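You operate a simulated robot arm through the tools that you are given. There is no shell and no other tool. Be economical: measure what you need, move in short steps, check, and stop when the job is done.

You are at the controls of a simulated two-armed robot. One attempt, no reset.

## Task
Polish the patch on the plate in the holder, then read its gloss.
Fine: felt pad with polish from the tin; pad and gloss meter go back. Set down upright: felt pad, gloss meter. A coat counts when it lies all over at full strength: go over it till it gets no stronger.
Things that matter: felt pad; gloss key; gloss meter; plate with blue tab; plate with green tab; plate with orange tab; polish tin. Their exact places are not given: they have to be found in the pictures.

The check looks at the end state, three seconds after you hand in, the way a careful person would. Anything else that was tipped, shoved, dropped, spilled or broken makes it a failure.

## Robot
Two 7-joint arms with two-finger parallel grippers on one trunk, on a base that drives. Base frame: it is fixed to the floor where the robot stands at the start and does not move with it; the origin is under the middle of the robot, x ahead of it, y to its left, z up. Lengths are in m, angles in degrees, forces in N, time in s.
The left shoulder is at the start at [0.05, 0.187, 1.135], the right one opposite. With the tool pointing down near the work surface each hand reaches from about 0.1 to 0.66 m from the robot's upright axis, wherever it stands, measured 20 degrees to its own side. Places, roughly: felt pad (5x4x4 cm) [0.5, -0.1, 0.8]; gloss key [0.7, -0.1, 0.9]. Payload 3.43 kg a hand.
The TCP of each hand is the grasp point between the finger pads, 0.03 m short of the fingertips. In the tool frame z runs along the fingers and y along their closing line. The gripper opens to 0.094 m. The fingers are 0.028 m wide and 0.01 m thick; the gripper's body (0.05 by 0.096 m) begins 0.055 m behind the TCP.
Orientation is that of the tool frame in the base frame, as a unit quaternion [x, y, z, w]. With the fingers straight down and closing along the base's y, the tool's x points along the base's -x, its y along +y and its z along -z.

## Interface
- The arms move only by the tool step_arm. It takes "left_commands", "right_commands" or both (then of equal length, played together; a hand with none holds still); each is a list of rows, each an object of numbers (a shift or turn left out is 0, a gripper value left out holds the last): "x", "y", "z": the shift along the tool's x, y, z in m; "ax", "ay", "az": the turn, a rotation vector about the tool's x, y, z in degrees; "claw": the finger opening in m, from 0 to 0.094. In form: [{"x": .., "y": .., "z": .., "ax": .., "ay": .., "az": .., "claw": ..}, ...]. A call has 1 to 12 rows; each row is the pose to reach, as a shift and turn from the pose commanded when the call began, along the tool's axes at that moment. Each row takes 0.2 s and may step no farther than 0.05 m and 8.6 degrees from the row before; otherwise, or with a gripper value out of range, the whole call is refused. A pose out of reach is approached as far as the arm can. The call stops where the force on the tool passes 80 N (or 10 N more than at its start, if that is more) or the arm is blocked; 0.2 s more then pass. The fingers move at their own pace (about 0.153 m/s each) and stop on an object; they squeeze with about 21 N. The grip force told is the motor's: it shows also when the fingers shut on nothing. Time passes only in rows, and 0.2 s behind the last, so rows that repeat a pose let the fingers close. It gives the time, the measured TCP pose, the force on the tool (base axes), the opening and the grip force at its end, in the units of the frame above (readings bear some noise), with the torque about the TCP (base axes, N m) and any sound that the robot's microphone picked up.
- Cameras (640 x 400 px; columns grow to the right, rows downward): "scene" is now at [0.1471, -0.0371, 1.304]; the picture's right is [-0.39, -0.92, 0.00], its down [-0.37, 0.16, -0.92] and it looks along [0.84, -0.35, -0.40] (base axes); focal length 252 px, centre (320, 200). "left" rides on the left gripper at [0.076, -0.014, -0.102] in its tool frame; the picture's right is [0.18, 0.98, 0.00], its down [-0.75, 0.14, -0.64] and it looks along [-0.63, 0.12, 0.77] (tool axes); focal length 243 px, centre (320, 200). "right" rides on the right gripper at [0.076, 0.014, -0.102] in its tool frame; the picture's right is [-0.18, 0.98, 0.00], its down [-0.75, -0.14, -0.64] and it looks along [-0.63, -0.12, 0.77] (tool axes); focal length 243 px, centre (320, 200).
- capture(camera): a new picture of that camera. No time passes.
- raise_lower(by): slides the trunk up (or, below 0, down) by that many m; the arms and the scene camera ride with it, the base frame stays. It gives what a move gives, with no picture.
- base_move(legs): drives the robot by 1 to 6 legs, each [ahead, left, turn to the left] in m, m and degrees, along the robot's own axes; the way and the turn of a leg run together, so that a leg with both is an arc; at most 1.5 m and 180 degrees a leg. The arms and the cameras ride along, it lands a little off, and it stops where it bumps. It gives what a move gives.
- turn_head(pan, tilt): turns the head with the scene camera to pan (to the left, within 80 degrees either way) and tilt (down, from -29 to 69), counted from straight ahead of the robot. It gives what a move gives.
- probe_pixels(camera, pixels): for up to 12 pixels [column, row] of the newest picture of that camera ("zoom" is the newest enlarged one), the place [x, y, z] in the base frame of the surface seen there, good to about 0.002 m, but the place of the scene camera against the robot may be out by one fixed shift of up to 0.018 m in any direction. No time passes.
- enlarge(camera, box): a new picture of the part [left, top, right, bottom] of that camera's present view, enlarged. No time passes.
- sign_off(): hands the job in; it is judged then, once.

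Work in short steps. Measure before you move; look again where a grasp or a placing could have gone wrong, and mend it. You have 80 turns and 58 pictures in all, those below and enlarged ones among them. Open the grippers and draw the arms clear of the work before you hand the job in, unless the task says otherwise; then end with one line.

The tools are called after "Call:" as name(argument=value, ...) on one line, values as JSON. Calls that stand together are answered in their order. step_arm: Moves the arms, as the interface text tells. Its arguments: {"type":"object","properties":{"left_commands":{"type":"array","items":{"type":"object","properties":{"x":{"type":"number"},"y":{"type":"number"},"z":{"type":"number"},"ax":{"type":"number"},"ay":{"type":"number"},"az":{"type":"number"},"claw":{"type":"number"}}}},"right_commands":{"type":"array","items":{"type":"object","properties":{"x":{"type":"number"},"y":{"type":"number"},"z":{"type":"number"},"ax":{"type":"number"},"ay":{"type":"number"},"az":{"type":"number"},"claw":{"type":"number"}}}}},"required":[]} The other tools are called the same way: raise_lower (by) slides the trunk up or down; base_move (legs) drives the base; turn_head (pan, tilt) turns the head that bears the scene camera; capture (camera) takes a picture; probe_pixels (camera, pixels) gives the place of the surface under pixels of a picture; enlarge (camera, box) takes an enlarged picture of a part of a camera's view; sign_off () hands the job in.

At the start:

```text
time_s: 0.0
left_tcp_pos: [0.4044, 0.0246, 1.2141]
left_ee_rot: [-0.001, 1.0, -0.001, 0.0]
left_ft_force: [-0.3, 0.1, -0.4]
left_ft_torque: [0.02, 0.01, -0.03]
left_finger_gap: 0.094
left_gripper_force: 0.1
right_tcp_pos: [0.2788, -0.2922, 1.1413]
right_ee_rot: [0.0, 1.0, 0.0, 0.0]
right_ft_force: [0.1, -0.1, 0.0]
right_ft_torque: [0.01, -0.02, 0.02]
right_finger_gap: 0.0943
right_gripper_force: 0.1
trunk travel left (down, up): [-0.35, 0.082]
robot x, y, heading: [0.0015, 0.0026, 0.1]
head pan, tilt: [-22.8, 23.8]
```

scene: 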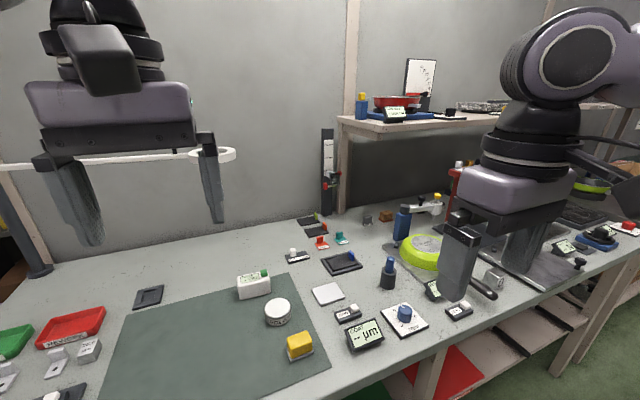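
right: 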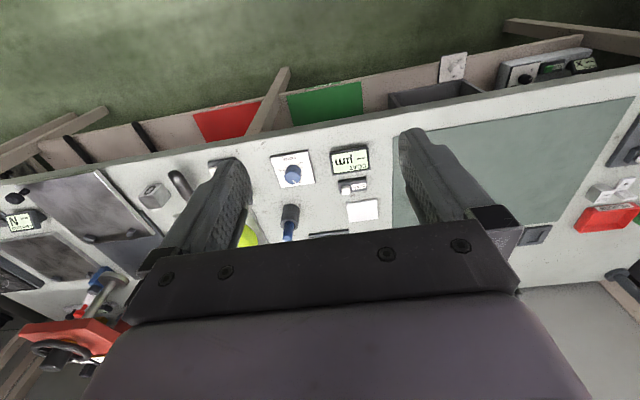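
left: 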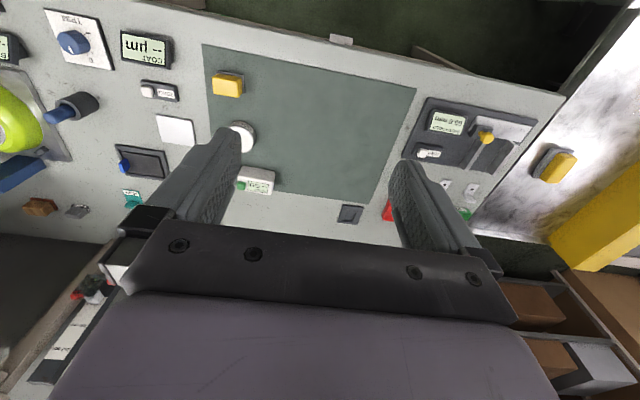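

The scene shows a crowded bench; a yellow block at (299,345) may be the felt pad, a white disc at (278,312) a tin. I enlarge the areas to identify things.

Call:
enlarge(camera="scene", box=[220, 200, 480, 362])

Call:
enlarge(camera="scene", box=[0, 240, 240, 400])

Call:
enlarge(camera="scene", box=[440, 160, 640, 300])

```text
2.46 times, centred on (350, 281) of scene
```

zoom: 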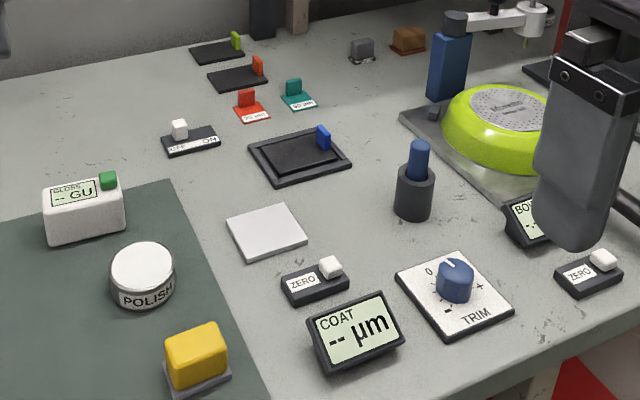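

```text
2.50 times, centred on (120, 320) of scene
```

zoom: 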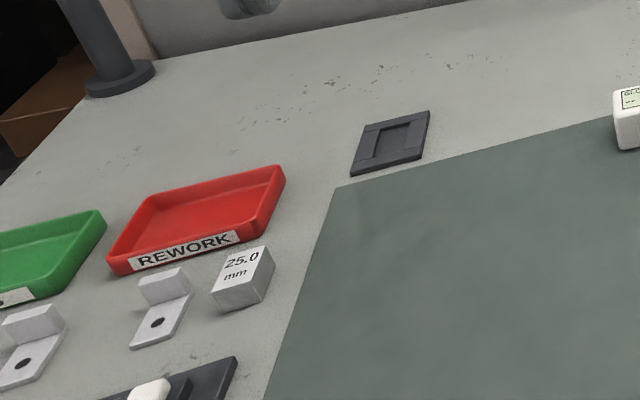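

```text
2.86 times, centred on (540, 230) of scene
```

zoom: 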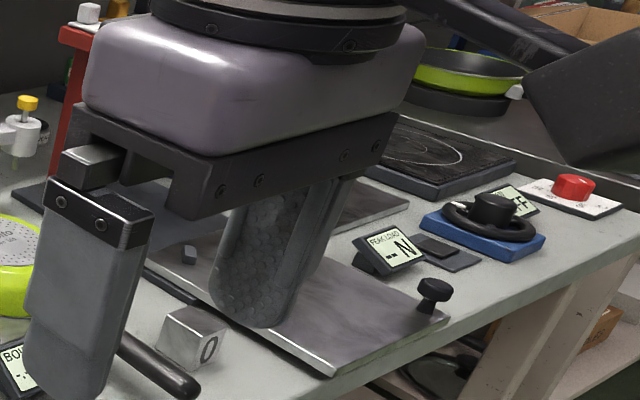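

The plate with the blue tab at scene (342,262) seems in a dark holder frame; pad, tin and gloss meter (green key) are nearby. I probe via the left hand camera and the scene to calibrate.

Call:
probe_pixels(camera="left", pixels=[[228, 82], [242, 95], [247, 130], [264, 172], [240, 186], [140, 160], [125, 165], [175, 130], [350, 213], [300, 120], [212, 75], [257, 190]])

Call:
probe_pixels(camera="scene", pixels=[[298, 341], [278, 306], [264, 273], [250, 278], [340, 264], [351, 256], [328, 293], [148, 297], [230, 340], [303, 360], [254, 290], [317, 228]])

Call:
enlarge(camera="left", box=[90, 60, 290, 225])

```text
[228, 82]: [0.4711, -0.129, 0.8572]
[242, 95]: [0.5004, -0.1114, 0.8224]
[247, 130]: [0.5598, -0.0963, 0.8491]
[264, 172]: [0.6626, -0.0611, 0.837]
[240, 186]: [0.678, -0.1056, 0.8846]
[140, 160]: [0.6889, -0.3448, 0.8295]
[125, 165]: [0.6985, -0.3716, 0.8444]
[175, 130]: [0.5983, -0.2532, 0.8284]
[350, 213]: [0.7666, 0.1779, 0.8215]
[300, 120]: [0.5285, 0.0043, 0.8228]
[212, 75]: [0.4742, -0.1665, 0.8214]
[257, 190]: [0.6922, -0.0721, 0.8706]
```

```text
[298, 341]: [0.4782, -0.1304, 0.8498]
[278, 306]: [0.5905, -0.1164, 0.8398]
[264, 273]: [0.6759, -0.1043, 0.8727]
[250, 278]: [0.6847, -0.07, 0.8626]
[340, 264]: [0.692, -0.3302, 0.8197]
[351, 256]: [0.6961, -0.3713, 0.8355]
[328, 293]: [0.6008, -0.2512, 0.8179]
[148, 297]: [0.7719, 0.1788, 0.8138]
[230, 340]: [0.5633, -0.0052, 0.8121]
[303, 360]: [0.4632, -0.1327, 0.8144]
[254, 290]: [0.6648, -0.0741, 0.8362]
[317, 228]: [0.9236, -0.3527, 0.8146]
```

```text
2.42 times, centred on (190, 142) of left
```

zoom: 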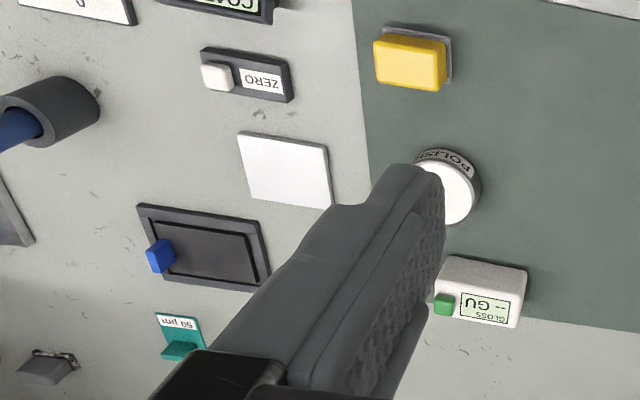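

Table top is z≈0.8215 per the hand camera (scene offset about −0.008 in z). The holder lies 0.77 m away, so I need to drive nearer; I look down to see the free space at the bench edge.

Call:
turn_head(pan=0, tilt=69)

Call:
capture(camera="scene")

```text
time_s: 1.1
left_tcp_pos: [0.4021, 0.0253, 1.2143]
left_ee_rot: [-0.002, 1.0, -0.001, 0.0]
left_ft_force: [-0.3, 0.6, -0.4]
left_ft_torque: [0.02, -0.01, -0.02]
left_finger_gap: 0.0939
left_gripper_force: 0.2
right_tcp_pos: [0.2784, -0.2923, 1.1429]
right_ee_rot: [0.0, 1.0, 0.0, 0.0]
right_ft_force: [-0.1, 0.5, -0.4]
right_ft_torque: [0.04, -0.01, 0.05]
right_finger_gap: 0.0941
right_gripper_force: 0.0
trunk travel left (down, up): [-0.35, 0.082]
robot x, y, heading: [0.0003, 0.0012, -0.1]
head pan, tilt: [0.0, 68.8]
```

```text
50 pictures are left
```

scene: 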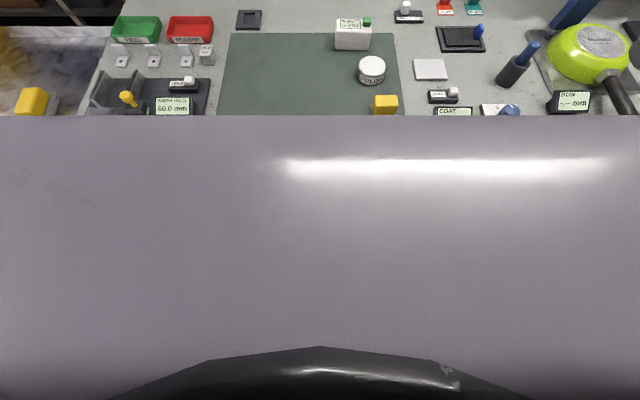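

The torso hides the edge; I probe the bench front edge in the right-hand picture.

Call:
probe_pixels(camera="right", pixels=[[250, 148], [330, 132], [480, 95], [560, 82], [240, 120], [325, 100], [440, 95], [455, 65], [100, 183], [565, 55], [300, 30]])

Call:
probe_pixels(camera="scene", pixels=[[320, 350], [320, 120], [100, 130], [545, 130]])

```text
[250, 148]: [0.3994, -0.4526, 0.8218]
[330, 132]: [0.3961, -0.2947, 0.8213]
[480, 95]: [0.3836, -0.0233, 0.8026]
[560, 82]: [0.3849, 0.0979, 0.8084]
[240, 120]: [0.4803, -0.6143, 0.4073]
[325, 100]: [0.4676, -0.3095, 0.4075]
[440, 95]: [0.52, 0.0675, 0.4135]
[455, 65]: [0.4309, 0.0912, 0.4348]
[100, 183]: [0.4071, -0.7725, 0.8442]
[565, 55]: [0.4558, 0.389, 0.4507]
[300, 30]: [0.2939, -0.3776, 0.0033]
```

```text
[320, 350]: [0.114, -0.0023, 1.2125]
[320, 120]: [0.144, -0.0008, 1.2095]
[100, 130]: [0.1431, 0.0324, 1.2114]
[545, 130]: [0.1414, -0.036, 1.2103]
```

Bench edge is at x≈0.383. I drive 0.12 ahead and 0.05 right so that all pieces come within reach of the right arm.

Call:
base_move(legs=[[0.12, -0.05, 0]])

Call:
turn_head(pan=-22, tilt=40)

Call:
capture(camera="scene")

```text
time_s: 2.4
left_tcp_pos: [0.5039, -0.0379, 1.2149]
left_ee_rot: [0.004, 1.0, 0.0, 0.001]
left_ft_force: [0.3, 0.6, 0.8]
left_ft_torque: [0.02, -0.03, 0.01]
left_finger_gap: 0.0938
left_gripper_force: 0.1
right_tcp_pos: [0.3768, -0.353, 1.1432]
right_ee_rot: [0.005, 1.0, 0.0, 0.0]
right_ft_force: [-1.4, -1.2, 0.4]
right_ft_torque: [0.04, -0.04, 0.01]
right_finger_gap: 0.094
right_gripper_force: 0.0
trunk travel left (down, up): [-0.35, 0.082]
robot x, y, heading: [0.1037, -0.0569, -0.6]
head pan, tilt: [0.0, 68.8]
```

```text
time_s: 3.3
left_tcp_pos: [0.5045, -0.0378, 1.2149]
left_ee_rot: [0.005, 1.0, -0.001, 0.0]
left_ft_force: [-0.8, -0.4, -0.7]
left_ft_torque: [0.01, 0.0, 0.02]
left_finger_gap: 0.0938
left_gripper_force: 0.0
right_tcp_pos: [0.3776, -0.353, 1.1435]
right_ee_rot: [0.005, 1.0, 0.0, 0.0]
right_ft_force: [-0.4, 0.2, -0.1]
right_ft_torque: [0.02, -0.03, 0.03]
right_finger_gap: 0.094
right_gripper_force: 0.1
trunk travel left (down, up): [-0.35, 0.082]
robot x, y, heading: [0.1009, -0.0556, -0.6]
head pan, tilt: [-22.0, 40.0]
```

```text
49 pictures are left
```

scene: 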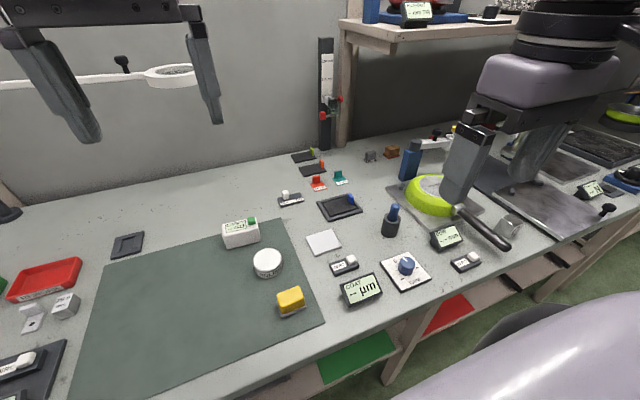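

The base stands at (0.10,−0.057). I retract the left arm and bring the right hand over the holder to look at it closely.

Call:
step_arm(left_commands=[{"x": 0.03, "y": 0.035}, {"x": 0.06, "y": 0.07}, {"x": 0.09, "y": 0.105}, {"x": 0.12, "y": 0.14}, {"x": 0.15, "y": 0.175}, {"x": 0.15, "y": 0.21}], right_commands=[{"x": -0.03, "z": 0.02}, {"x": -0.06, "z": 0.04}, {"x": -0.09, "z": 0.06}, {"x": -0.12, "z": 0.08}, {"x": -0.14, "z": 0.1}, {"x": -0.14, "z": 0.11}])

Call:
capture(camera="right")

```text
time_s: 4.7
left_tcp_pos: [0.3568, 0.1754, 1.2163]
left_ee_rot: [0.004, 1.0, -0.001, 0.0]
left_ft_force: [-1.5, -0.9, 0.0]
left_ft_torque: [-0.02, -0.02, 0.04]
left_finger_gap: 0.0941
left_gripper_force: 0.0
right_tcp_pos: [0.5181, -0.3538, 1.0311]
right_ee_rot: [0.005, 1.0, 0.001, 0.0]
right_ft_force: [0.3, 0.4, -0.5]
right_ft_torque: [-0.01, 0.02, 0.01]
right_finger_gap: 0.0942
right_gripper_force: 0.0
trunk travel left (down, up): [-0.35, 0.082]
robot x, y, heading: [0.1, -0.0606, -0.5]
head pan, tilt: [-22.0, 40.0]
```

```text
48 pictures are left
```

right: 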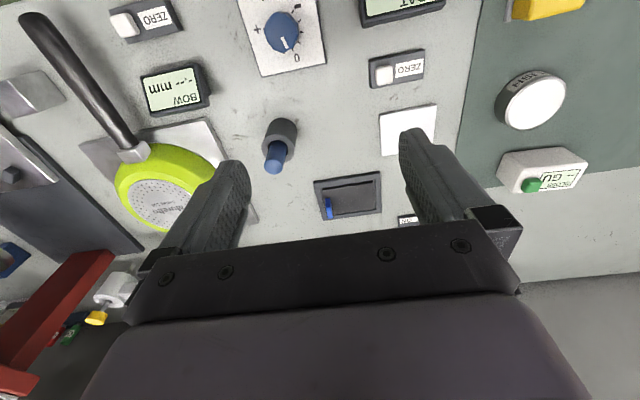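

The holder is at (347,193), meter at (543,172). I enlarge the holder, tin, pad and meter.

Call:
enlarge(camera="right", box=[290, 160, 400, 229])

Call:
probe_pixels(camera="zoom", pixels=[[160, 130], [510, 75], [535, 300], [190, 350], [250, 155], [460, 130], [470, 290], [260, 310], [360, 220], [215, 230], [600, 330]])

Call:
enlarge(camera="right", box=[460, 60, 620, 200])

Call:
probe_pixels(camera="right", pixels=[[515, 100], [550, 90], [535, 110], [530, 185], [560, 180], [505, 165], [580, 165], [550, 160], [505, 188], [585, 160], [510, 178]])

```text
5.80 times, centred on (345, 194) of right
```

zoom: 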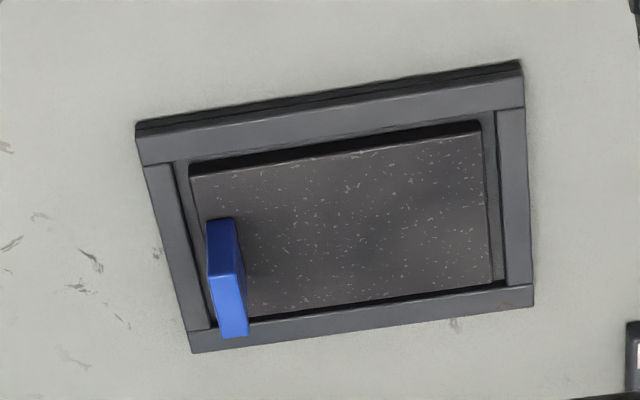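

```text
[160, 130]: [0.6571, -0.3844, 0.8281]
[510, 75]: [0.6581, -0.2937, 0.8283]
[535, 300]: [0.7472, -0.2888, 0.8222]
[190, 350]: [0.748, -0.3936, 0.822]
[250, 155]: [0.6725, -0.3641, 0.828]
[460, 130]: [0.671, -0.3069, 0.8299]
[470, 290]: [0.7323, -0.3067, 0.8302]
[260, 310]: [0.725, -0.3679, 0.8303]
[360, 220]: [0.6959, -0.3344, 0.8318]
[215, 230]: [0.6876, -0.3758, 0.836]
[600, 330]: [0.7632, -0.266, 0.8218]
```

```text
2.86 times, centred on (540, 130) of right
```

zoom: 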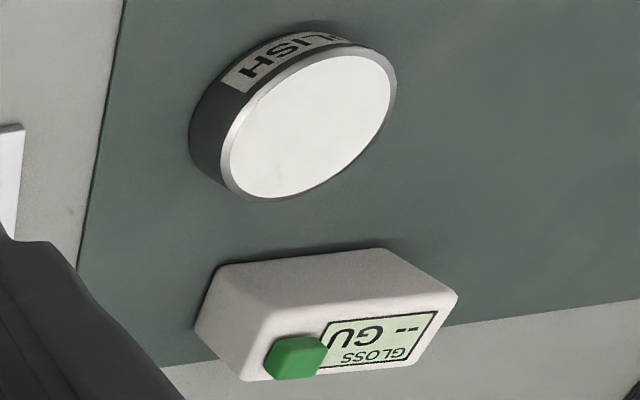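

```text
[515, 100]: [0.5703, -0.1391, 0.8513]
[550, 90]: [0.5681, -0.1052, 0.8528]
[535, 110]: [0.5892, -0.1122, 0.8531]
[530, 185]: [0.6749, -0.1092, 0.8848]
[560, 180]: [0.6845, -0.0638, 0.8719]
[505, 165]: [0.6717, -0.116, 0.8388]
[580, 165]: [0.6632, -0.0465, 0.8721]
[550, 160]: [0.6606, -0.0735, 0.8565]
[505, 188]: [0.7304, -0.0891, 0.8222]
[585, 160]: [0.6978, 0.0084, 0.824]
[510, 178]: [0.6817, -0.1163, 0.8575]
```

The tin is open (white polish, z≈0.853); the plate (blue tab on its −y edge) has top z≈0.832, x 0.667–0.735, y −0.373…−0.300. Now I bring the right hand behind the pad for a closer look.

Call:
step_arm(right_commands=[{"x": 0.04, "y": 0.03}, {"x": 0.08, "y": 0.06}, {"x": 0.12, "y": 0.09}, {"x": 0.14, "y": 0.13}, {"x": 0.14, "y": 0.17}, {"x": 0.14, "y": 0.19, "z": 0.03}])

Call:
capture(camera="right")

```text
time_s: 6.1
left_tcp_pos: [0.357, 0.1737, 1.2165]
left_ee_rot: [0.005, 1.0, 0.0, 0.0]
left_ft_force: [-0.2, 0.1, 0.3]
left_ft_torque: [0.0, -0.02, 0.03]
left_finger_gap: 0.094
left_gripper_force: 0.1
right_tcp_pos: [0.377, -0.1724, 1.0116]
right_ee_rot: [0.006, 1.0, 0.0, 0.002]
right_ft_force: [0.5, 0.1, -0.4]
right_ft_torque: [0.01, 0.01, 0.0]
right_finger_gap: 0.0941
right_gripper_force: 0.0
right hand out of reach, approached as far as the arm can: row 6
trunk travel left (down, up): [-0.35, 0.082]
robot x, y, heading: [0.0988, -0.0618, -0.5]
head pan, tilt: [-22.0, 40.0]
```

```text
45 pictures are left
```

right: 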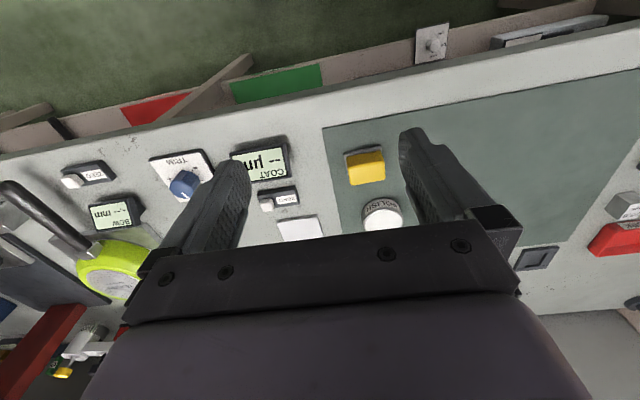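

Pad is at (366,168), tin at (382,215). I enlarge this part and probe the outlines.

Call:
enlarge(camera="right", box=[320, 130, 430, 240])

```text
3.64 times, centred on (375, 185) of right
```

zoom: 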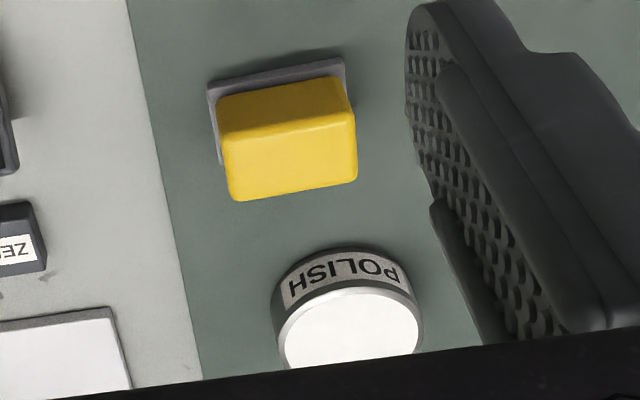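

Call:
probe_pixels(camera="zoom", pixels=[[230, 150], [235, 195], [350, 178], [350, 130], [290, 160], [212, 85], [335, 63], [215, 150], [290, 75], [240, 115], [335, 95], [350, 300]])

Call:
probe_pixels(camera="zoom", pixels=[[282, 340], [418, 335], [350, 320], [350, 293], [345, 285], [292, 358], [410, 350], [280, 300], [412, 290]])

```text
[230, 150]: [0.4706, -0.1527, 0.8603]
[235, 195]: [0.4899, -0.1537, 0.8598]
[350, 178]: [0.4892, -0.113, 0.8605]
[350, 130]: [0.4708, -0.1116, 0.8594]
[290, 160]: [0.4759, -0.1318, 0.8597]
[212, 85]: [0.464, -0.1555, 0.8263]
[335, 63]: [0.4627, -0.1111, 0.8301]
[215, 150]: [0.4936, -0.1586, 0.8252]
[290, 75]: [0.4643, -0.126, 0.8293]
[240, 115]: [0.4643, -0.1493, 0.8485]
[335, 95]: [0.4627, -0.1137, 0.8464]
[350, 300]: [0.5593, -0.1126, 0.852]
```

```text
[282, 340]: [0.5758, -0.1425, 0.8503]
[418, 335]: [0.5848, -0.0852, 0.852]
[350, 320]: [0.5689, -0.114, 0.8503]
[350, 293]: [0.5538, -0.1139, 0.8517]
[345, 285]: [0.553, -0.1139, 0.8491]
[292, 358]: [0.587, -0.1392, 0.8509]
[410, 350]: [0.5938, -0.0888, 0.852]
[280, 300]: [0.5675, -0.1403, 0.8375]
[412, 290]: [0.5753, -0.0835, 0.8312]
```

Pad: yellow grip x 0.464–0.492, y −0.154…−0.112, top z 0.860; tin centre ≈(0.582,−0.1135), radius 0.029. I move over the pad at height first and check the pose.

Call:
step_arm(right_commands=[{"x": -0.04, "y": 0.01}, {"x": -0.08, "y": 0.025}, {"x": -0.1, "y": 0.04}, {"x": -0.1, "y": 0.04, "z": 0.04}, {"x": -0.1, "y": 0.04, "z": 0.06}])

```text
time_s: 7.3
left_tcp_pos: [0.3572, 0.1744, 1.2153]
left_ee_rot: [0.004, 1.0, -0.001, 0.001]
left_ft_force: [0.4, -0.2, -0.1]
left_ft_torque: [0.04, 0.0, -0.01]
left_finger_gap: 0.0938
left_gripper_force: 0.0
right_tcp_pos: [0.462, -0.1889, 0.9715]
right_ee_rot: [0.005, 1.0, 0.001, 0.0]
right_ft_force: [0.2, -0.1, -1.1]
right_ft_torque: [0.01, 0.01, 0.02]
right_finger_gap: 0.094
right_gripper_force: 0.0
right hand out of reach, approached as far as the arm can: row 1, 2, 3, 4, 5
trunk travel left (down, up): [-0.35, 0.082]
robot x, y, heading: [0.1016, -0.055, -0.5]
head pan, tilt: [-22.0, 40.0]
```

The right hand can't reach inward here (pad bearing −11°); turning the base 17° left puts all targets on the right hand's own side. The fingertips at z≈0.94 clear everything.

Call:
base_move(legs=[[0, 0, 17]])

```text
time_s: 8.7
left_tcp_pos: [0.2767, 0.2392, 1.2161]
left_ee_rot: [-0.141, 0.99, -0.002, 0.0]
left_ft_force: [-0.2, 0.2, 0.2]
left_ft_torque: [0.01, -0.03, -0.02]
left_finger_gap: 0.094
left_gripper_force: 0.0
right_tcp_pos: [0.4844, -0.0796, 0.9706]
right_ee_rot: [-0.142, 0.99, 0.001, 0.0]
right_ft_force: [-0.6, -0.5, 0.1]
right_ft_torque: [0.05, -0.02, -0.01]
right_finger_gap: 0.0938
right_gripper_force: 0.0
trunk travel left (down, up): [-0.35, 0.082]
robot x, y, heading: [0.0977, -0.0574, 16.2]
head pan, tilt: [-22.0, 40.0]
```

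Now I shift over the pad and turn the tool back 16° so it lines up with the base axes.

Call:
step_arm(right_commands=[{"x": 0.01, "y": -0.025, "az": 8.1}, {"x": 0.02, "y": -0.049, "az": 16.3}, {"x": 0.02, "y": -0.049, "az": 16.3, "z": 0.02}])

```text
time_s: 9.5
left_tcp_pos: [0.2782, 0.2397, 1.2164]
left_ee_rot: [-0.141, 0.99, 0.0, 0.0]
left_ft_force: [-0.2, 0.5, 0.1]
left_ft_torque: [0.0, -0.02, -0.02]
left_finger_gap: 0.0943
left_gripper_force: 0.0
right_tcp_pos: [0.4773, -0.1327, 0.9519]
right_ee_rot: [0.002, 1.0, 0.0, -0.001]
right_ft_force: [-0.6, 0.0, -0.4]
right_ft_torque: [0.01, -0.03, 0.01]
right_finger_gap: 0.0941
right_gripper_force: 0.0
trunk travel left (down, up): [-0.35, 0.082]
robot x, y, heading: [0.1001, -0.0561, 16.5]
head pan, tilt: [-22.0, 40.0]
```

Hand is right over the pad at (0.477,−0.133). I descend to z≈0.872 and close.

Call:
step_arm(right_commands=[{"x": -0.001, "z": 0.04}, {"x": -0.001, "z": 0.08}, {"x": -0.001, "z": 0.08, "claw": 0.06}, {"x": -0.001, "z": 0.08, "claw": 0.03}, {"x": -0.001, "z": 0.08, "claw": 0.03}, {"x": -0.001, "z": 0.08, "claw": 0.03}])

```text
time_s: 10.9
left_tcp_pos: [0.2784, 0.2398, 1.2152]
left_ee_rot: [-0.142, 0.99, 0.0, 0.0]
left_ft_force: [0.2, 0.5, -0.2]
left_ft_torque: [0.04, -0.01, 0.03]
left_finger_gap: 0.094
left_gripper_force: 0.1
right_tcp_pos: [0.4801, -0.131, 0.8715]
right_ee_rot: [0.001, 1.0, 0.001, 0.0]
right_ft_force: [-0.5, 0.5, 1.1]
right_ft_torque: [-0.06, -0.02, -0.02]
right_finger_gap: 0.0453
right_gripper_force: 21.2
trunk travel left (down, up): [-0.35, 0.082]
robot x, y, heading: [0.0995, -0.0548, 16.4]
head pan, tilt: [-22.0, 40.0]
```

Gripped (opening 0.045). I lift and carry it over the tin centre (0.582,−0.1135).

Call:
step_arm(right_commands=[{"z": -0.03}, {"z": -0.06}, {"x": -0.04, "y": 0.008, "z": -0.065}, {"x": -0.08, "y": 0.017, "z": -0.065}, {"x": -0.102, "y": 0.0175, "z": -0.065}, {"x": -0.102, "y": 0.0175, "z": -0.06}])

Call:
capture(camera="scene")

```text
time_s: 12.3
left_tcp_pos: [0.2776, 0.2387, 1.2161]
left_ee_rot: [-0.142, 0.99, 0.0, 0.0]
left_ft_force: [0.0, 0.7, -0.6]
left_ft_torque: [0.03, 0.01, 0.04]
left_finger_gap: 0.0941
left_gripper_force: 0.1
right_tcp_pos: [0.5818, -0.114, 0.93]
right_ee_rot: [0.0, 1.0, 0.001, -0.001]
right_ft_force: [0.5, -0.1, -0.9]
right_ft_torque: [0.0, -0.04, 0.05]
right_finger_gap: 0.0451
right_gripper_force: 21.3
trunk travel left (down, up): [-0.35, 0.082]
robot x, y, heading: [0.0977, -0.0573, 16.5]
head pan, tilt: [-22.0, 40.0]
```

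```text
43 pictures are left
```

scene: 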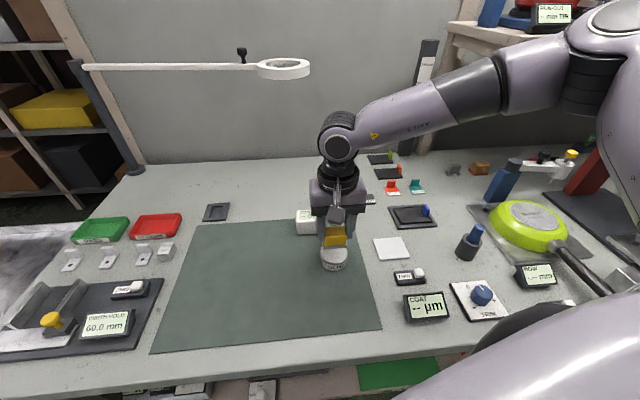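

The pad hangs over the tin. I lower to contact gently (expected TCP z≈0.901).

Call:
step_arm(right_commands=[{"z": 0.015}, {"z": 0.022}, {"z": 0.026}, {"z": 0.028}])

```text
time_s: 13.3
left_tcp_pos: [0.2783, 0.2396, 1.2154]
left_ee_rot: [-0.142, 0.99, 0.0, 0.0]
left_ft_force: [-0.2, 0.2, -0.4]
left_ft_torque: [0.02, 0.0, 0.02]
left_finger_gap: 0.0939
left_gripper_force: 0.0
right_tcp_pos: [0.5806, -0.1187, 0.907]
right_ee_rot: [0.001, 1.0, 0.002, 0.0]
right_ft_force: [0.3, 0.8, -0.5]
right_ft_torque: [0.01, 0.0, 0.03]
right_finger_gap: 0.0456
right_gripper_force: 21.4
right hand out of reach, approached as far as the arm can: row 3, 4
trunk travel left (down, up): [-0.35, 0.082]
robot x, y, heading: [0.1006, -0.0567, 16.3]
head pan, tilt: [-22.0, 40.0]
```

The arm hits a limit just above contact. I lift the hand and lower the trunk, so the arm works in a less stretched pose.

Call:
step_arm(right_commands=[{"z": -0.04}, {"z": -0.08}, {"z": -0.11}])

Call:
raise_lower(by=-0.1)

```text
time_s: 14.1
left_tcp_pos: [0.2775, 0.2402, 1.2161]
left_ee_rot: [-0.141, 0.99, -0.001, 0.001]
left_ft_force: [1.0, 0.5, 0.3]
left_ft_torque: [-0.01, -0.01, 0.0]
left_finger_gap: 0.094
left_gripper_force: 0.1
right_tcp_pos: [0.5792, -0.1162, 1.0166]
right_ee_rot: [0.001, 1.0, 0.0, 0.0]
right_ft_force: [0.4, -0.2, -0.4]
right_ft_torque: [0.0, -0.04, -0.02]
right_finger_gap: 0.0452
right_gripper_force: 20.6
trunk travel left (down, up): [-0.35, 0.082]
robot x, y, heading: [0.0996, -0.0567, 16.0]
head pan, tilt: [-22.0, 40.0]
```

```text
time_s: 15.4
left_tcp_pos: [0.2787, 0.2401, 1.1159]
left_ee_rot: [-0.142, 0.99, 0.0, 0.001]
left_ft_force: [-0.2, 0.0, 0.1]
left_ft_torque: [-0.01, -0.02, -0.01]
left_finger_gap: 0.094
left_gripper_force: 0.0
right_tcp_pos: [0.5782, -0.1174, 0.9156]
right_ee_rot: [0.0, 1.0, 0.001, 0.0]
right_ft_force: [-0.2, 0.2, -0.8]
right_ft_torque: [0.04, 0.01, 0.01]
right_finger_gap: 0.0452
right_gripper_force: 21.4
trunk travel left (down, up): [-0.25, 0.182]
robot x, y, heading: [0.1009, -0.0572, 16.0]
head pan, tilt: [-22.0, 40.0]
```

Now centre over the tin and lower to contact.

Call:
step_arm(right_commands=[{"x": -0.003, "y": 0.004, "z": 0.0}, {"x": -0.003, "y": 0.004, "z": 0.008}, {"x": -0.003, "y": 0.004, "z": 0.012}, {"x": -0.003, "y": 0.004, "z": 0.014}, {"x": -0.003, "y": 0.004, "z": 0.016}])

```text
time_s: 16.6
left_tcp_pos: [0.2784, 0.2395, 1.1162]
left_ee_rot: [-0.142, 0.99, 0.0, 0.0]
left_ft_force: [-0.4, -0.3, -0.1]
left_ft_torque: [0.01, 0.03, 0.03]
left_finger_gap: 0.0939
left_gripper_force: 0.0
right_tcp_pos: [0.5808, -0.1135, 0.8998]
right_ee_rot: [0.0, 1.0, 0.001, 0.001]
right_ft_force: [-0.2, -1.0, -0.4]
right_ft_torque: [-0.05, -0.02, 0.0]
right_finger_gap: 0.0451
right_gripper_force: 21.1
trunk travel left (down, up): [-0.25, 0.182]
robot x, y, heading: [0.0982, -0.0586, 16.4]
head pan, tilt: [-22.0, 40.0]
```

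Reaches now, no contact force yet; I go further down in 2 mm steps.

Call:
step_arm(right_commands=[{"z": 0.002}, {"z": 0.003}, {"z": 0.004}])

```text
time_s: 17.4
left_tcp_pos: [0.278, 0.2396, 1.1163]
left_ee_rot: [-0.143, 0.99, 0.0, 0.001]
left_ft_force: [0.3, 0.0, -0.2]
left_ft_torque: [0.01, -0.03, -0.02]
left_finger_gap: 0.0938
left_gripper_force: 0.1
right_tcp_pos: [0.5815, -0.1138, 0.8981]
right_ee_rot: [0.001, 1.0, 0.001, 0.001]
right_ft_force: [-0.9, -4.2, 13.3]
right_ft_torque: [-0.28, 0.21, 0.03]
right_finger_gap: 0.0454
right_gripper_force: 20.9
trunk travel left (down, up): [-0.25, 0.182]
robot x, y, heading: [0.0998, -0.0563, 15.9]
head pan, tilt: [-22.0, 40.0]
```

Contact at 13 N. I lift off and look at the pad.

Call:
step_arm(right_commands=[{"z": 0.0}, {"z": -0.02}, {"z": -0.06}, {"z": -0.09}])

Call:
enlarge(camera="scene", box=[270, 150, 450, 290])

```text
time_s: 18.4
left_tcp_pos: [0.2772, 0.2393, 1.117]
left_ee_rot: [-0.141, 0.99, 0.001, 0.0]
left_ft_force: [-0.7, 0.5, -0.3]
left_ft_torque: [-0.01, 0.02, -0.01]
left_finger_gap: 0.094
left_gripper_force: 0.1
right_tcp_pos: [0.5811, -0.1151, 0.9864]
right_ee_rot: [-0.001, 1.0, 0.001, -0.001]
right_ft_force: [0.1, 0.5, -0.7]
right_ft_torque: [0.0, 0.02, 0.02]
right_finger_gap: 0.0452
right_gripper_force: 21.3
trunk travel left (down, up): [-0.25, 0.182]
robot x, y, heading: [0.1014, -0.0575, 16.4]
head pan, tilt: [-22.0, 40.0]
```

```text
2.86 times, centred on (360, 220) of scene
```

zoom: 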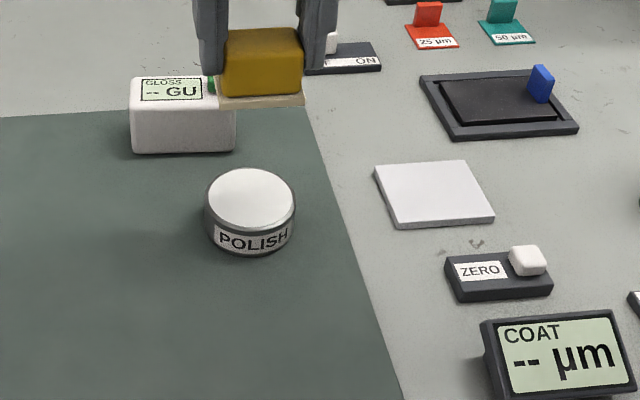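

The felt has turned cream: loaded, and the tin is unmoved. I probe the plate and tab in this zoom for edges and tab height.

Call:
probe_pixels(camera="zoom", pixels=[[538, 67], [545, 70], [548, 100], [530, 90], [440, 80], [455, 122], [555, 115], [520, 76], [500, 100], [445, 95], [562, 122], [435, 78]])

Call:
step_arm(right_commands=[{"x": -0.02, "y": -0.04}, {"x": -0.03, "y": -0.08}, {"x": -0.03, "y": -0.12}, {"x": -0.03, "y": -0.16}, {"x": -0.03, "y": -0.19}])

Call:
capture(camera="right")

```text
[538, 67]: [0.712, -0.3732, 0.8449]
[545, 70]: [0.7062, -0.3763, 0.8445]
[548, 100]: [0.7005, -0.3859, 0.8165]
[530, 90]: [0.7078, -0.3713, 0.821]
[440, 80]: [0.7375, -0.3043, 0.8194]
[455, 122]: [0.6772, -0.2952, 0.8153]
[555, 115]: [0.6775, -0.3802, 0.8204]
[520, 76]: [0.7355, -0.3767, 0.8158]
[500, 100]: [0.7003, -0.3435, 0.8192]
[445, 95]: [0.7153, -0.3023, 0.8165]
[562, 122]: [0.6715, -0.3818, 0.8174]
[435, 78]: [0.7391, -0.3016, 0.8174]
```

```text
time_s: 19.6
left_tcp_pos: [0.2773, 0.2383, 1.1161]
left_ee_rot: [-0.141, 0.99, -0.001, 0.0]
left_ft_force: [0.5, 0.8, -0.1]
left_ft_torque: [0.0, -0.01, 0.01]
left_finger_gap: 0.0938
left_gripper_force: 0.0
right_tcp_pos: [0.6117, -0.3052, 0.9862]
right_ee_rot: [0.0, 1.0, 0.001, 0.0]
right_ft_force: [-0.3, -0.4, -0.5]
right_ft_torque: [0.0, 0.02, -0.02]
right_finger_gap: 0.0452
right_gripper_force: 20.8
trunk travel left (down, up): [-0.25, 0.182]
robot x, y, heading: [0.1005, -0.0567, 16.3]
head pan, tilt: [-22.0, 40.0]
```

```text
41 pictures are left
```

right: 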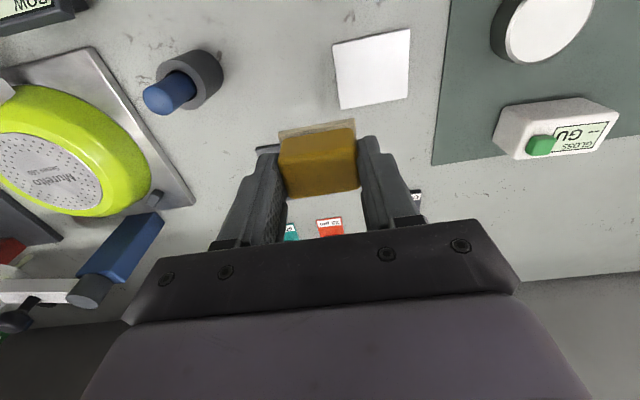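

Tab top is ≈0.8525, inner edge y≈−0.366, so I keep the pad centre at y≥−0.332 for now. I move over the plate and lower to just above it.

Call:
step_arm(right_commands=[{"x": -0.045, "y": -0.012}, {"x": -0.089, "y": -0.022}, {"x": -0.089, "y": -0.022, "z": 0.04}, {"x": -0.089, "y": -0.022, "z": 0.08}, {"x": -0.089, "y": -0.022, "z": 0.097}])

Call:
enlarge(camera="scene", box=[350, 160, 500, 260])

```text
time_s: 20.8
left_tcp_pos: [0.278, 0.2396, 1.1151]
left_ee_rot: [-0.142, 0.99, 0.0, 0.001]
left_ft_force: [0.6, -0.3, -0.3]
left_ft_torque: [-0.02, 0.01, 0.03]
left_finger_gap: 0.0942
left_gripper_force: 0.2
right_tcp_pos: [0.701, -0.3247, 0.8883]
right_ee_rot: [0.0, 1.0, 0.001, 0.0]
right_ft_force: [-0.3, 0.7, -0.8]
right_ft_torque: [-0.02, -0.01, -0.02]
right_finger_gap: 0.0453
right_gripper_force: 21.3
trunk travel left (down, up): [-0.25, 0.182]
robot x, y, heading: [0.1009, -0.0557, 16.1]
head pan, tilt: [-22.0, 40.0]
```

```text
4.00 times, centred on (425, 210) of scene
```

zoom: 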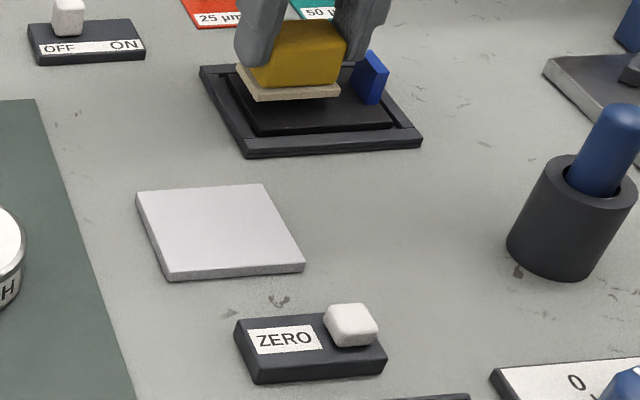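

Pad hangs over the plate just left of the tab. I lower to contact.

Call:
step_arm(right_commands=[{"z": 0.004}, {"z": 0.006}, {"z": 0.008}, {"z": 0.01}])

```text
time_s: 21.8
left_tcp_pos: [0.2787, 0.2379, 1.1155]
left_ee_rot: [-0.141, 0.99, 0.0, 0.0]
left_ft_force: [-0.1, 0.2, 0.3]
left_ft_torque: [0.01, -0.03, 0.01]
left_finger_gap: 0.0941
left_gripper_force: 0.1
right_tcp_pos: [0.6998, -0.3263, 0.8782]
right_ee_rot: [0.001, 1.0, 0.001, -0.001]
right_ft_force: [0.3, 0.6, -0.9]
right_ft_torque: [0.0, 0.05, 0.02]
right_finger_gap: 0.0453
right_gripper_force: 20.8
trunk travel left (down, up): [-0.25, 0.182]
robot x, y, heading: [0.1049, -0.0593, 16.3]
head pan, tilt: [-22.0, 40.0]
```

No contact yet at 0.878; 1 mm steps further down.

Call:
step_arm(right_commands=[{"z": 0.001}, {"z": 0.002}, {"z": 0.003}])

```text
time_s: 22.6
left_tcp_pos: [0.2766, 0.2405, 1.1158]
left_ee_rot: [-0.142, 0.99, 0.0, 0.001]
left_ft_force: [0.4, -0.6, 0.2]
left_ft_torque: [0.01, -0.03, 0.01]
left_finger_gap: 0.094
left_gripper_force: 0.1
right_tcp_pos: [0.7009, -0.3257, 0.8781]
right_ee_rot: [0.002, 1.0, 0.001, 0.003]
right_ft_force: [-2.3, -2.5, 15.2]
right_ft_torque: [-0.08, 0.2, 0.0]
right_finger_gap: 0.0453
right_gripper_force: 21.2
trunk travel left (down, up): [-0.25, 0.182]
robot x, y, heading: [0.0999, -0.0565, 16.4]
head pan, tilt: [-22.0, 40.0]
```

Contact at 15 N. I rub strokes of ±17 mm in x over a few y lanes.

Call:
step_arm(right_commands=[{"x": -0.008, "y": -0.004}, {"x": -0.017, "y": -0.004}, {"x": -0.006, "y": -0.004}, {"x": 0.006, "y": -0.004}, {"x": 0.017, "y": -0.004}, {"x": 0.017, "y": 0.006}, {"x": 0.006, "y": 0.006}, {"x": -0.006, "y": 0.006}, {"x": -0.017, "y": 0.006}, {"x": -0.008, "y": 0.0}, {"x": 0.008, "y": 0.0}, {"x": 0.0, "y": 0.0}])

```text
time_s: 25.2
left_tcp_pos: [0.2768, 0.2391, 1.1175]
left_ee_rot: [-0.142, 0.99, 0.0, 0.001]
left_ft_force: [0.0, -0.5, -0.3]
left_ft_torque: [0.03, 0.0, -0.02]
left_finger_gap: 0.0944
left_gripper_force: 0.0
right_tcp_pos: [0.6979, -0.3263, 0.8761]
right_ee_rot: [0.001, 1.0, 0.001, 0.0]
right_ft_force: [-4.9, 0.3, 11.7]
right_ft_torque: [0.01, 0.09, -0.04]
right_finger_gap: 0.0452
right_gripper_force: 20.7
trunk travel left (down, up): [-0.25, 0.182]
robot x, y, heading: [0.1021, -0.0592, 15.9]
head pan, tilt: [-22.0, 40.0]
```

Force stayed about 12 N. I lift and shift back to look at the plate.

Call:
step_arm(right_commands=[{"z": -0.03}, {"z": -0.07}, {"z": -0.09, "y": 0.04}, {"z": -0.09, "y": 0.08}, {"z": -0.09, "y": 0.11}])

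Call:
enlarge(camera="scene", box=[370, 160, 470, 240])

```text
time_s: 26.4
left_tcp_pos: [0.2772, 0.2398, 1.1161]
left_ee_rot: [-0.142, 0.99, 0.0, 0.0]
left_ft_force: [0.0, 0.4, 0.0]
left_ft_torque: [-0.03, 0.01, -0.01]
left_finger_gap: 0.0941
left_gripper_force: 0.0
right_tcp_pos: [0.7025, -0.2152, 0.9657]
right_ee_rot: [0.001, 1.0, 0.0, -0.001]
right_ft_force: [0.6, -0.1, -0.9]
right_ft_torque: [0.02, -0.03, 0.0]
right_finger_gap: 0.0453
right_gripper_force: 20.5
trunk travel left (down, up): [-0.25, 0.182]
robot x, y, heading: [0.0973, -0.0561, 16.3]
head pan, tilt: [-22.0, 40.0]
```

```text
5.00 times, centred on (420, 200) of scene
```

zoom: 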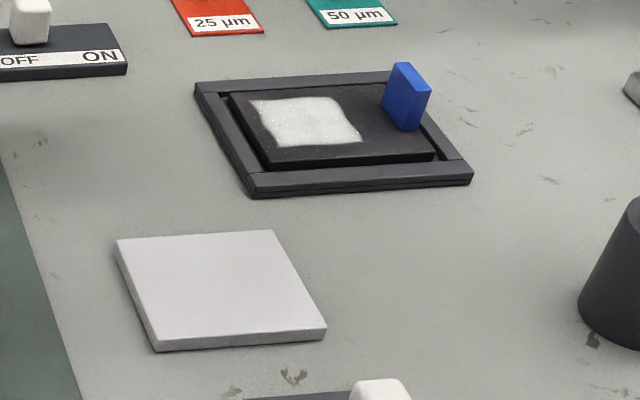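

A white coat with a wavy edge shows at zoom (305,122). I probe its extents against the plate's.

Call:
probe_pixels(camera="zoom", pixels=[[252, 102], [335, 100], [358, 138], [272, 145], [235, 97], [300, 98], [265, 158], [430, 150], [305, 120], [400, 130], [385, 88], [350, 120]])

Call:
enlarge(camera="scene", box=[400, 170, 450, 200])

```text
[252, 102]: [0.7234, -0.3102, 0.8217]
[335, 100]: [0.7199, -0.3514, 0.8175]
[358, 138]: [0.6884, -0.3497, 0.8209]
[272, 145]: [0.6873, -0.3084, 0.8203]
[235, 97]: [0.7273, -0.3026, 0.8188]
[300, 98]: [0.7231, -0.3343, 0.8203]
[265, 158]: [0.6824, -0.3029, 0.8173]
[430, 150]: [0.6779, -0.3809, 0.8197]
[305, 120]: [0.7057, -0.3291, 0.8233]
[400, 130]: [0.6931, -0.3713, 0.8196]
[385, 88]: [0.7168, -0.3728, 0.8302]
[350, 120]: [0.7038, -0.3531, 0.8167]
```

```text
12.80 times, centred on (425, 185) of scene
```

zoom: 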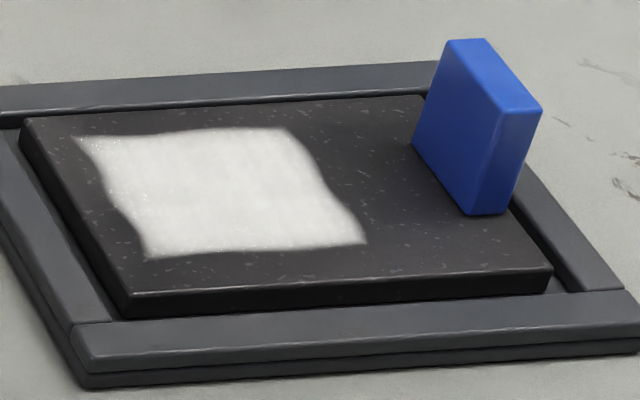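

The coat fills a ~4×3.7 cm patch well inside the swept area, so it's the patch. I re-dip the pad and go over it again.

Call:
step_arm(right_commands=[{"x": 0.03, "y": 0.025}, {"x": 0.06, "y": 0.05}, {"x": 0.09, "y": 0.075}, {"x": 0.12, "y": 0.101}, {"x": 0.12, "y": 0.101, "z": 0.035}, {"x": 0.12, "y": 0.101, "z": 0.055}, {"x": 0.12, "y": 0.101, "z": 0.063}, {"x": 0.12, "y": 0.101, "z": 0.066}])

```text
time_s: 28.2
left_tcp_pos: [0.2784, 0.2405, 1.116]
left_ee_rot: [-0.142, 0.99, 0.0, 0.0]
left_ft_force: [-0.2, -0.1, -0.7]
left_ft_torque: [0.01, 0.05, 0.0]
left_finger_gap: 0.094
left_gripper_force: 0.1
right_tcp_pos: [0.5816, -0.1168, 0.8989]
right_ee_rot: [0.0, 1.0, 0.001, 0.0]
right_ft_force: [0.0, 0.6, -1.2]
right_ft_torque: [0.01, 0.02, -0.01]
right_finger_gap: 0.045
right_gripper_force: 20.8
trunk travel left (down, up): [-0.25, 0.182]
robot x, y, heading: [0.1001, -0.0542, 16.5]
head pan, tilt: [-22.0, 40.0]
```

Nearly in contact; I press 3 mm more, then lift.

Call:
step_arm(right_commands=[{"y": 0.003, "z": 0.001}, {"y": 0.003, "z": 0.003}, {"y": 0.003, "z": 0.004}, {"y": 0.003, "z": 0.004}])

Call:
step_arm(right_commands=[{"z": -0.03}, {"z": -0.07}, {"x": -0.04, "y": -0.04, "z": -0.07}, {"x": -0.06, "y": -0.085, "z": -0.07}, {"x": -0.08, "y": -0.13, "z": -0.07}, {"x": -0.1, "y": -0.17, "z": -0.07}, {"x": -0.12, "y": -0.2, "z": -0.07}, {"x": -0.12, "y": -0.216, "z": -0.05}, {"x": -0.12, "y": -0.216, "z": -0.01}, {"x": -0.12, "y": -0.216, "z": 0.01}, {"x": -0.12, "y": -0.216, "z": 0.016}])

```text
time_s: 29.2
left_tcp_pos: [0.2784, 0.2394, 1.1149]
left_ee_rot: [-0.141, 0.99, 0.0, 0.0]
left_ft_force: [0.1, -0.1, -0.2]
left_ft_torque: [0.01, -0.02, -0.02]
left_finger_gap: 0.0939
left_gripper_force: 0.1
right_tcp_pos: [0.5816, -0.1124, 0.8973]
right_ee_rot: [0.0, 1.0, 0.001, 0.0]
right_ft_force: [-0.2, 0.5, 2.2]
right_ft_torque: [-0.05, -0.11, 0.01]
right_finger_gap: 0.0453
right_gripper_force: 20.9
trunk travel left (down, up): [-0.25, 0.182]
robot x, y, heading: [0.1003, -0.0574, 16.4]
head pan, tilt: [-22.0, 40.0]
```

```text
refused: row 3 steps farther than a row can; nothing moved
```

Force is only 2 N; I press 2 mm more, then lift and carry to above the plate with smaller rows.

Call:
step_arm(right_commands=[{"z": 0.001}, {"z": 0.002}, {"z": 0.002}])

Call:
step_arm(right_commands=[{"z": -0.035}, {"z": -0.07}, {"x": -0.02, "y": -0.035, "z": -0.07}, {"x": -0.04, "y": -0.07, "z": -0.07}, {"x": -0.06, "y": -0.105, "z": -0.07}, {"x": -0.08, "y": -0.14, "z": -0.07}, {"x": -0.1, "y": -0.175, "z": -0.07}, {"x": -0.12, "y": -0.21, "z": -0.07}, {"x": -0.12, "y": -0.215, "z": -0.03}, {"x": -0.12, "y": -0.215, "z": 0.0}, {"x": -0.12, "y": -0.215, "z": 0.014}])

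```text
time_s: 30.0
left_tcp_pos: [0.2765, 0.2393, 1.1159]
left_ee_rot: [-0.142, 0.99, -0.002, 0.0]
left_ft_force: [0.5, 0.3, 0.5]
left_ft_torque: [0.02, 0.01, -0.01]
left_finger_gap: 0.0939
left_gripper_force: 0.0
right_tcp_pos: [0.5807, -0.112, 0.8974]
right_ee_rot: [0.001, 1.0, 0.001, 0.002]
right_ft_force: [2.1, -3.9, 16.8]
right_ft_torque: [-0.15, -0.11, 0.01]
right_finger_gap: 0.0454
right_gripper_force: 20.5
trunk travel left (down, up): [-0.25, 0.182]
robot x, y, heading: [0.1019, -0.0551, 16.0]
head pan, tilt: [-22.0, 40.0]
```

```text
time_s: 32.4
left_tcp_pos: [0.2783, 0.2391, 1.1163]
left_ee_rot: [-0.142, 0.99, 0.0, 0.0]
left_ft_force: [0.1, 0.6, -0.6]
left_ft_torque: [-0.04, 0.04, 0.02]
left_finger_gap: 0.0941
left_gripper_force: 0.1
right_tcp_pos: [0.6989, -0.3285, 0.88]
right_ee_rot: [0.0, 1.0, 0.001, 0.0]
right_ft_force: [-0.5, 0.0, -0.9]
right_ft_torque: [0.01, 0.0, -0.02]
right_finger_gap: 0.0453
right_gripper_force: 20.8
trunk travel left (down, up): [-0.25, 0.182]
robot x, y, heading: [0.101, -0.0559, 16.3]
head pan, tilt: [-22.0, 40.0]
```

Right above the plate at (0.699,−0.3285,0.880); I press and rub again.

Call:
step_arm(right_commands=[{"z": 0.002}, {"z": 0.004}, {"z": 0.005}, {"z": 0.006}])

Call:
step_arm(right_commands=[{"x": -0.008, "y": -0.004}, {"x": -0.015, "y": -0.004}, {"x": -0.005, "y": -0.004}, {"x": 0.005, "y": -0.004}, {"x": 0.013, "y": -0.004}, {"x": 0.013, "y": 0.006}, {"x": 0.005, "y": 0.006}, {"x": -0.005, "y": 0.006}, {"x": -0.015, "y": 0.006}, {"x": -0.008, "y": 0.0}, {"x": 0.008, "y": 0.0}, {"x": 0.0, "y": 0.0}])

```text
time_s: 33.4
left_tcp_pos: [0.2772, 0.239, 1.1171]
left_ee_rot: [-0.142, 0.99, -0.001, 0.001]
left_ft_force: [0.8, -0.4, 0.7]
left_ft_torque: [0.02, 0.0, -0.02]
left_finger_gap: 0.0938
left_gripper_force: 0.0
right_tcp_pos: [0.6983, -0.3291, 0.876]
right_ee_rot: [0.001, 1.0, 0.0, 0.003]
right_ft_force: [-1.0, -4.4, 12.7]
right_ft_torque: [-0.12, 0.07, 0.01]
right_finger_gap: 0.0454
right_gripper_force: 21.1
trunk travel left (down, up): [-0.25, 0.182]
robot x, y, heading: [0.1018, -0.056, 16.3]
head pan, tilt: [-22.0, 40.0]
```

```text
time_s: 36.0
left_tcp_pos: [0.2769, 0.2392, 1.1159]
left_ee_rot: [-0.141, 0.99, -0.001, 0.001]
left_ft_force: [0.4, 0.4, -0.2]
left_ft_torque: [-0.02, 0.0, 0.01]
left_finger_gap: 0.0938
left_gripper_force: 0.1
right_tcp_pos: [0.6988, -0.3261, 0.8749]
right_ee_rot: [0.001, 1.0, 0.001, 0.0]
right_ft_force: [-4.0, 0.1, 12.1]
right_ft_torque: [-0.03, 0.15, -0.02]
right_finger_gap: 0.0452
right_gripper_force: 21.1
trunk travel left (down, up): [-0.25, 0.182]
robot x, y, heading: [0.099, -0.0551, 16.2]
head pan, tilt: [-22.0, 40.0]
```

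One more pass, then lift and compare.

Call:
step_arm(right_commands=[{"x": -0.008, "y": -0.005}, {"x": -0.015, "y": -0.005}, {"x": -0.005, "y": -0.005}, {"x": 0.005, "y": -0.005}, {"x": 0.013, "y": -0.004}, {"x": 0.013, "y": 0.006}, {"x": 0.005, "y": 0.006}, {"x": -0.005, "y": 0.006}, {"x": -0.015, "y": 0.006}, {"x": -0.008, "y": 0.0}, {"x": 0.008, "y": 0.0}, {"x": 0.0, "y": 0.0}])

Call:
step_arm(right_commands=[{"z": -0.03}, {"z": -0.07}, {"z": -0.09, "y": 0.04}, {"z": -0.09, "y": 0.08}, {"z": -0.09, "y": 0.11}])

Call:
enlarge(camera="scene", box=[400, 170, 450, 200])

```text
time_s: 38.6
left_tcp_pos: [0.2767, 0.2387, 1.1167]
left_ee_rot: [-0.142, 0.99, 0.0, 0.001]
left_ft_force: [-0.8, 0.6, 0.0]
left_ft_torque: [0.01, 0.03, -0.02]
left_finger_gap: 0.094
left_gripper_force: 0.0
right_tcp_pos: [0.6978, -0.3279, 0.8747]
right_ee_rot: [0.001, 1.0, 0.0, -0.001]
right_ft_force: [-4.6, 0.4, 10.6]
right_ft_torque: [-0.03, 0.12, -0.03]
right_finger_gap: 0.0454
right_gripper_force: 21.0
trunk travel left (down, up): [-0.25, 0.182]
robot x, y, heading: [0.0974, -0.0527, 16.3]
head pan, tilt: [-22.0, 40.0]
```

```text
time_s: 39.8
left_tcp_pos: [0.2789, 0.2387, 1.115]
left_ee_rot: [-0.142, 0.99, 0.0, 0.0]
left_ft_force: [-0.4, -0.2, -0.3]
left_ft_torque: [-0.03, -0.02, 0.01]
left_finger_gap: 0.0939
left_gripper_force: 0.1
right_tcp_pos: [0.6997, -0.2165, 0.9635]
right_ee_rot: [0.001, 1.0, 0.001, 0.0]
right_ft_force: [-0.2, 0.3, -0.8]
right_ft_torque: [0.03, 0.01, 0.01]
right_finger_gap: 0.0454
right_gripper_force: 21.3
trunk travel left (down, up): [-0.25, 0.182]
robot x, y, heading: [0.1008, -0.0529, 16.5]
head pan, tilt: [-22.0, 40.0]
```

```text
12.80 times, centred on (425, 185) of scene
```

zoom: 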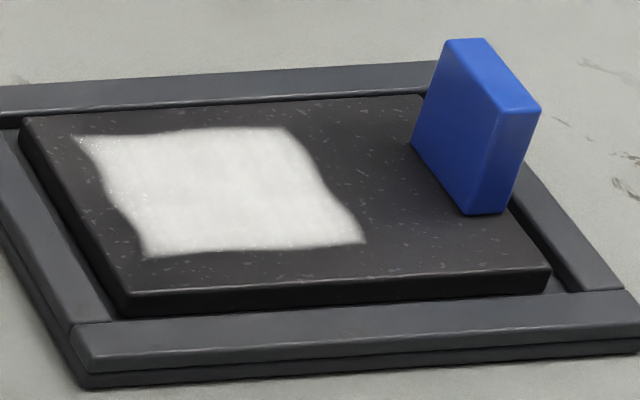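

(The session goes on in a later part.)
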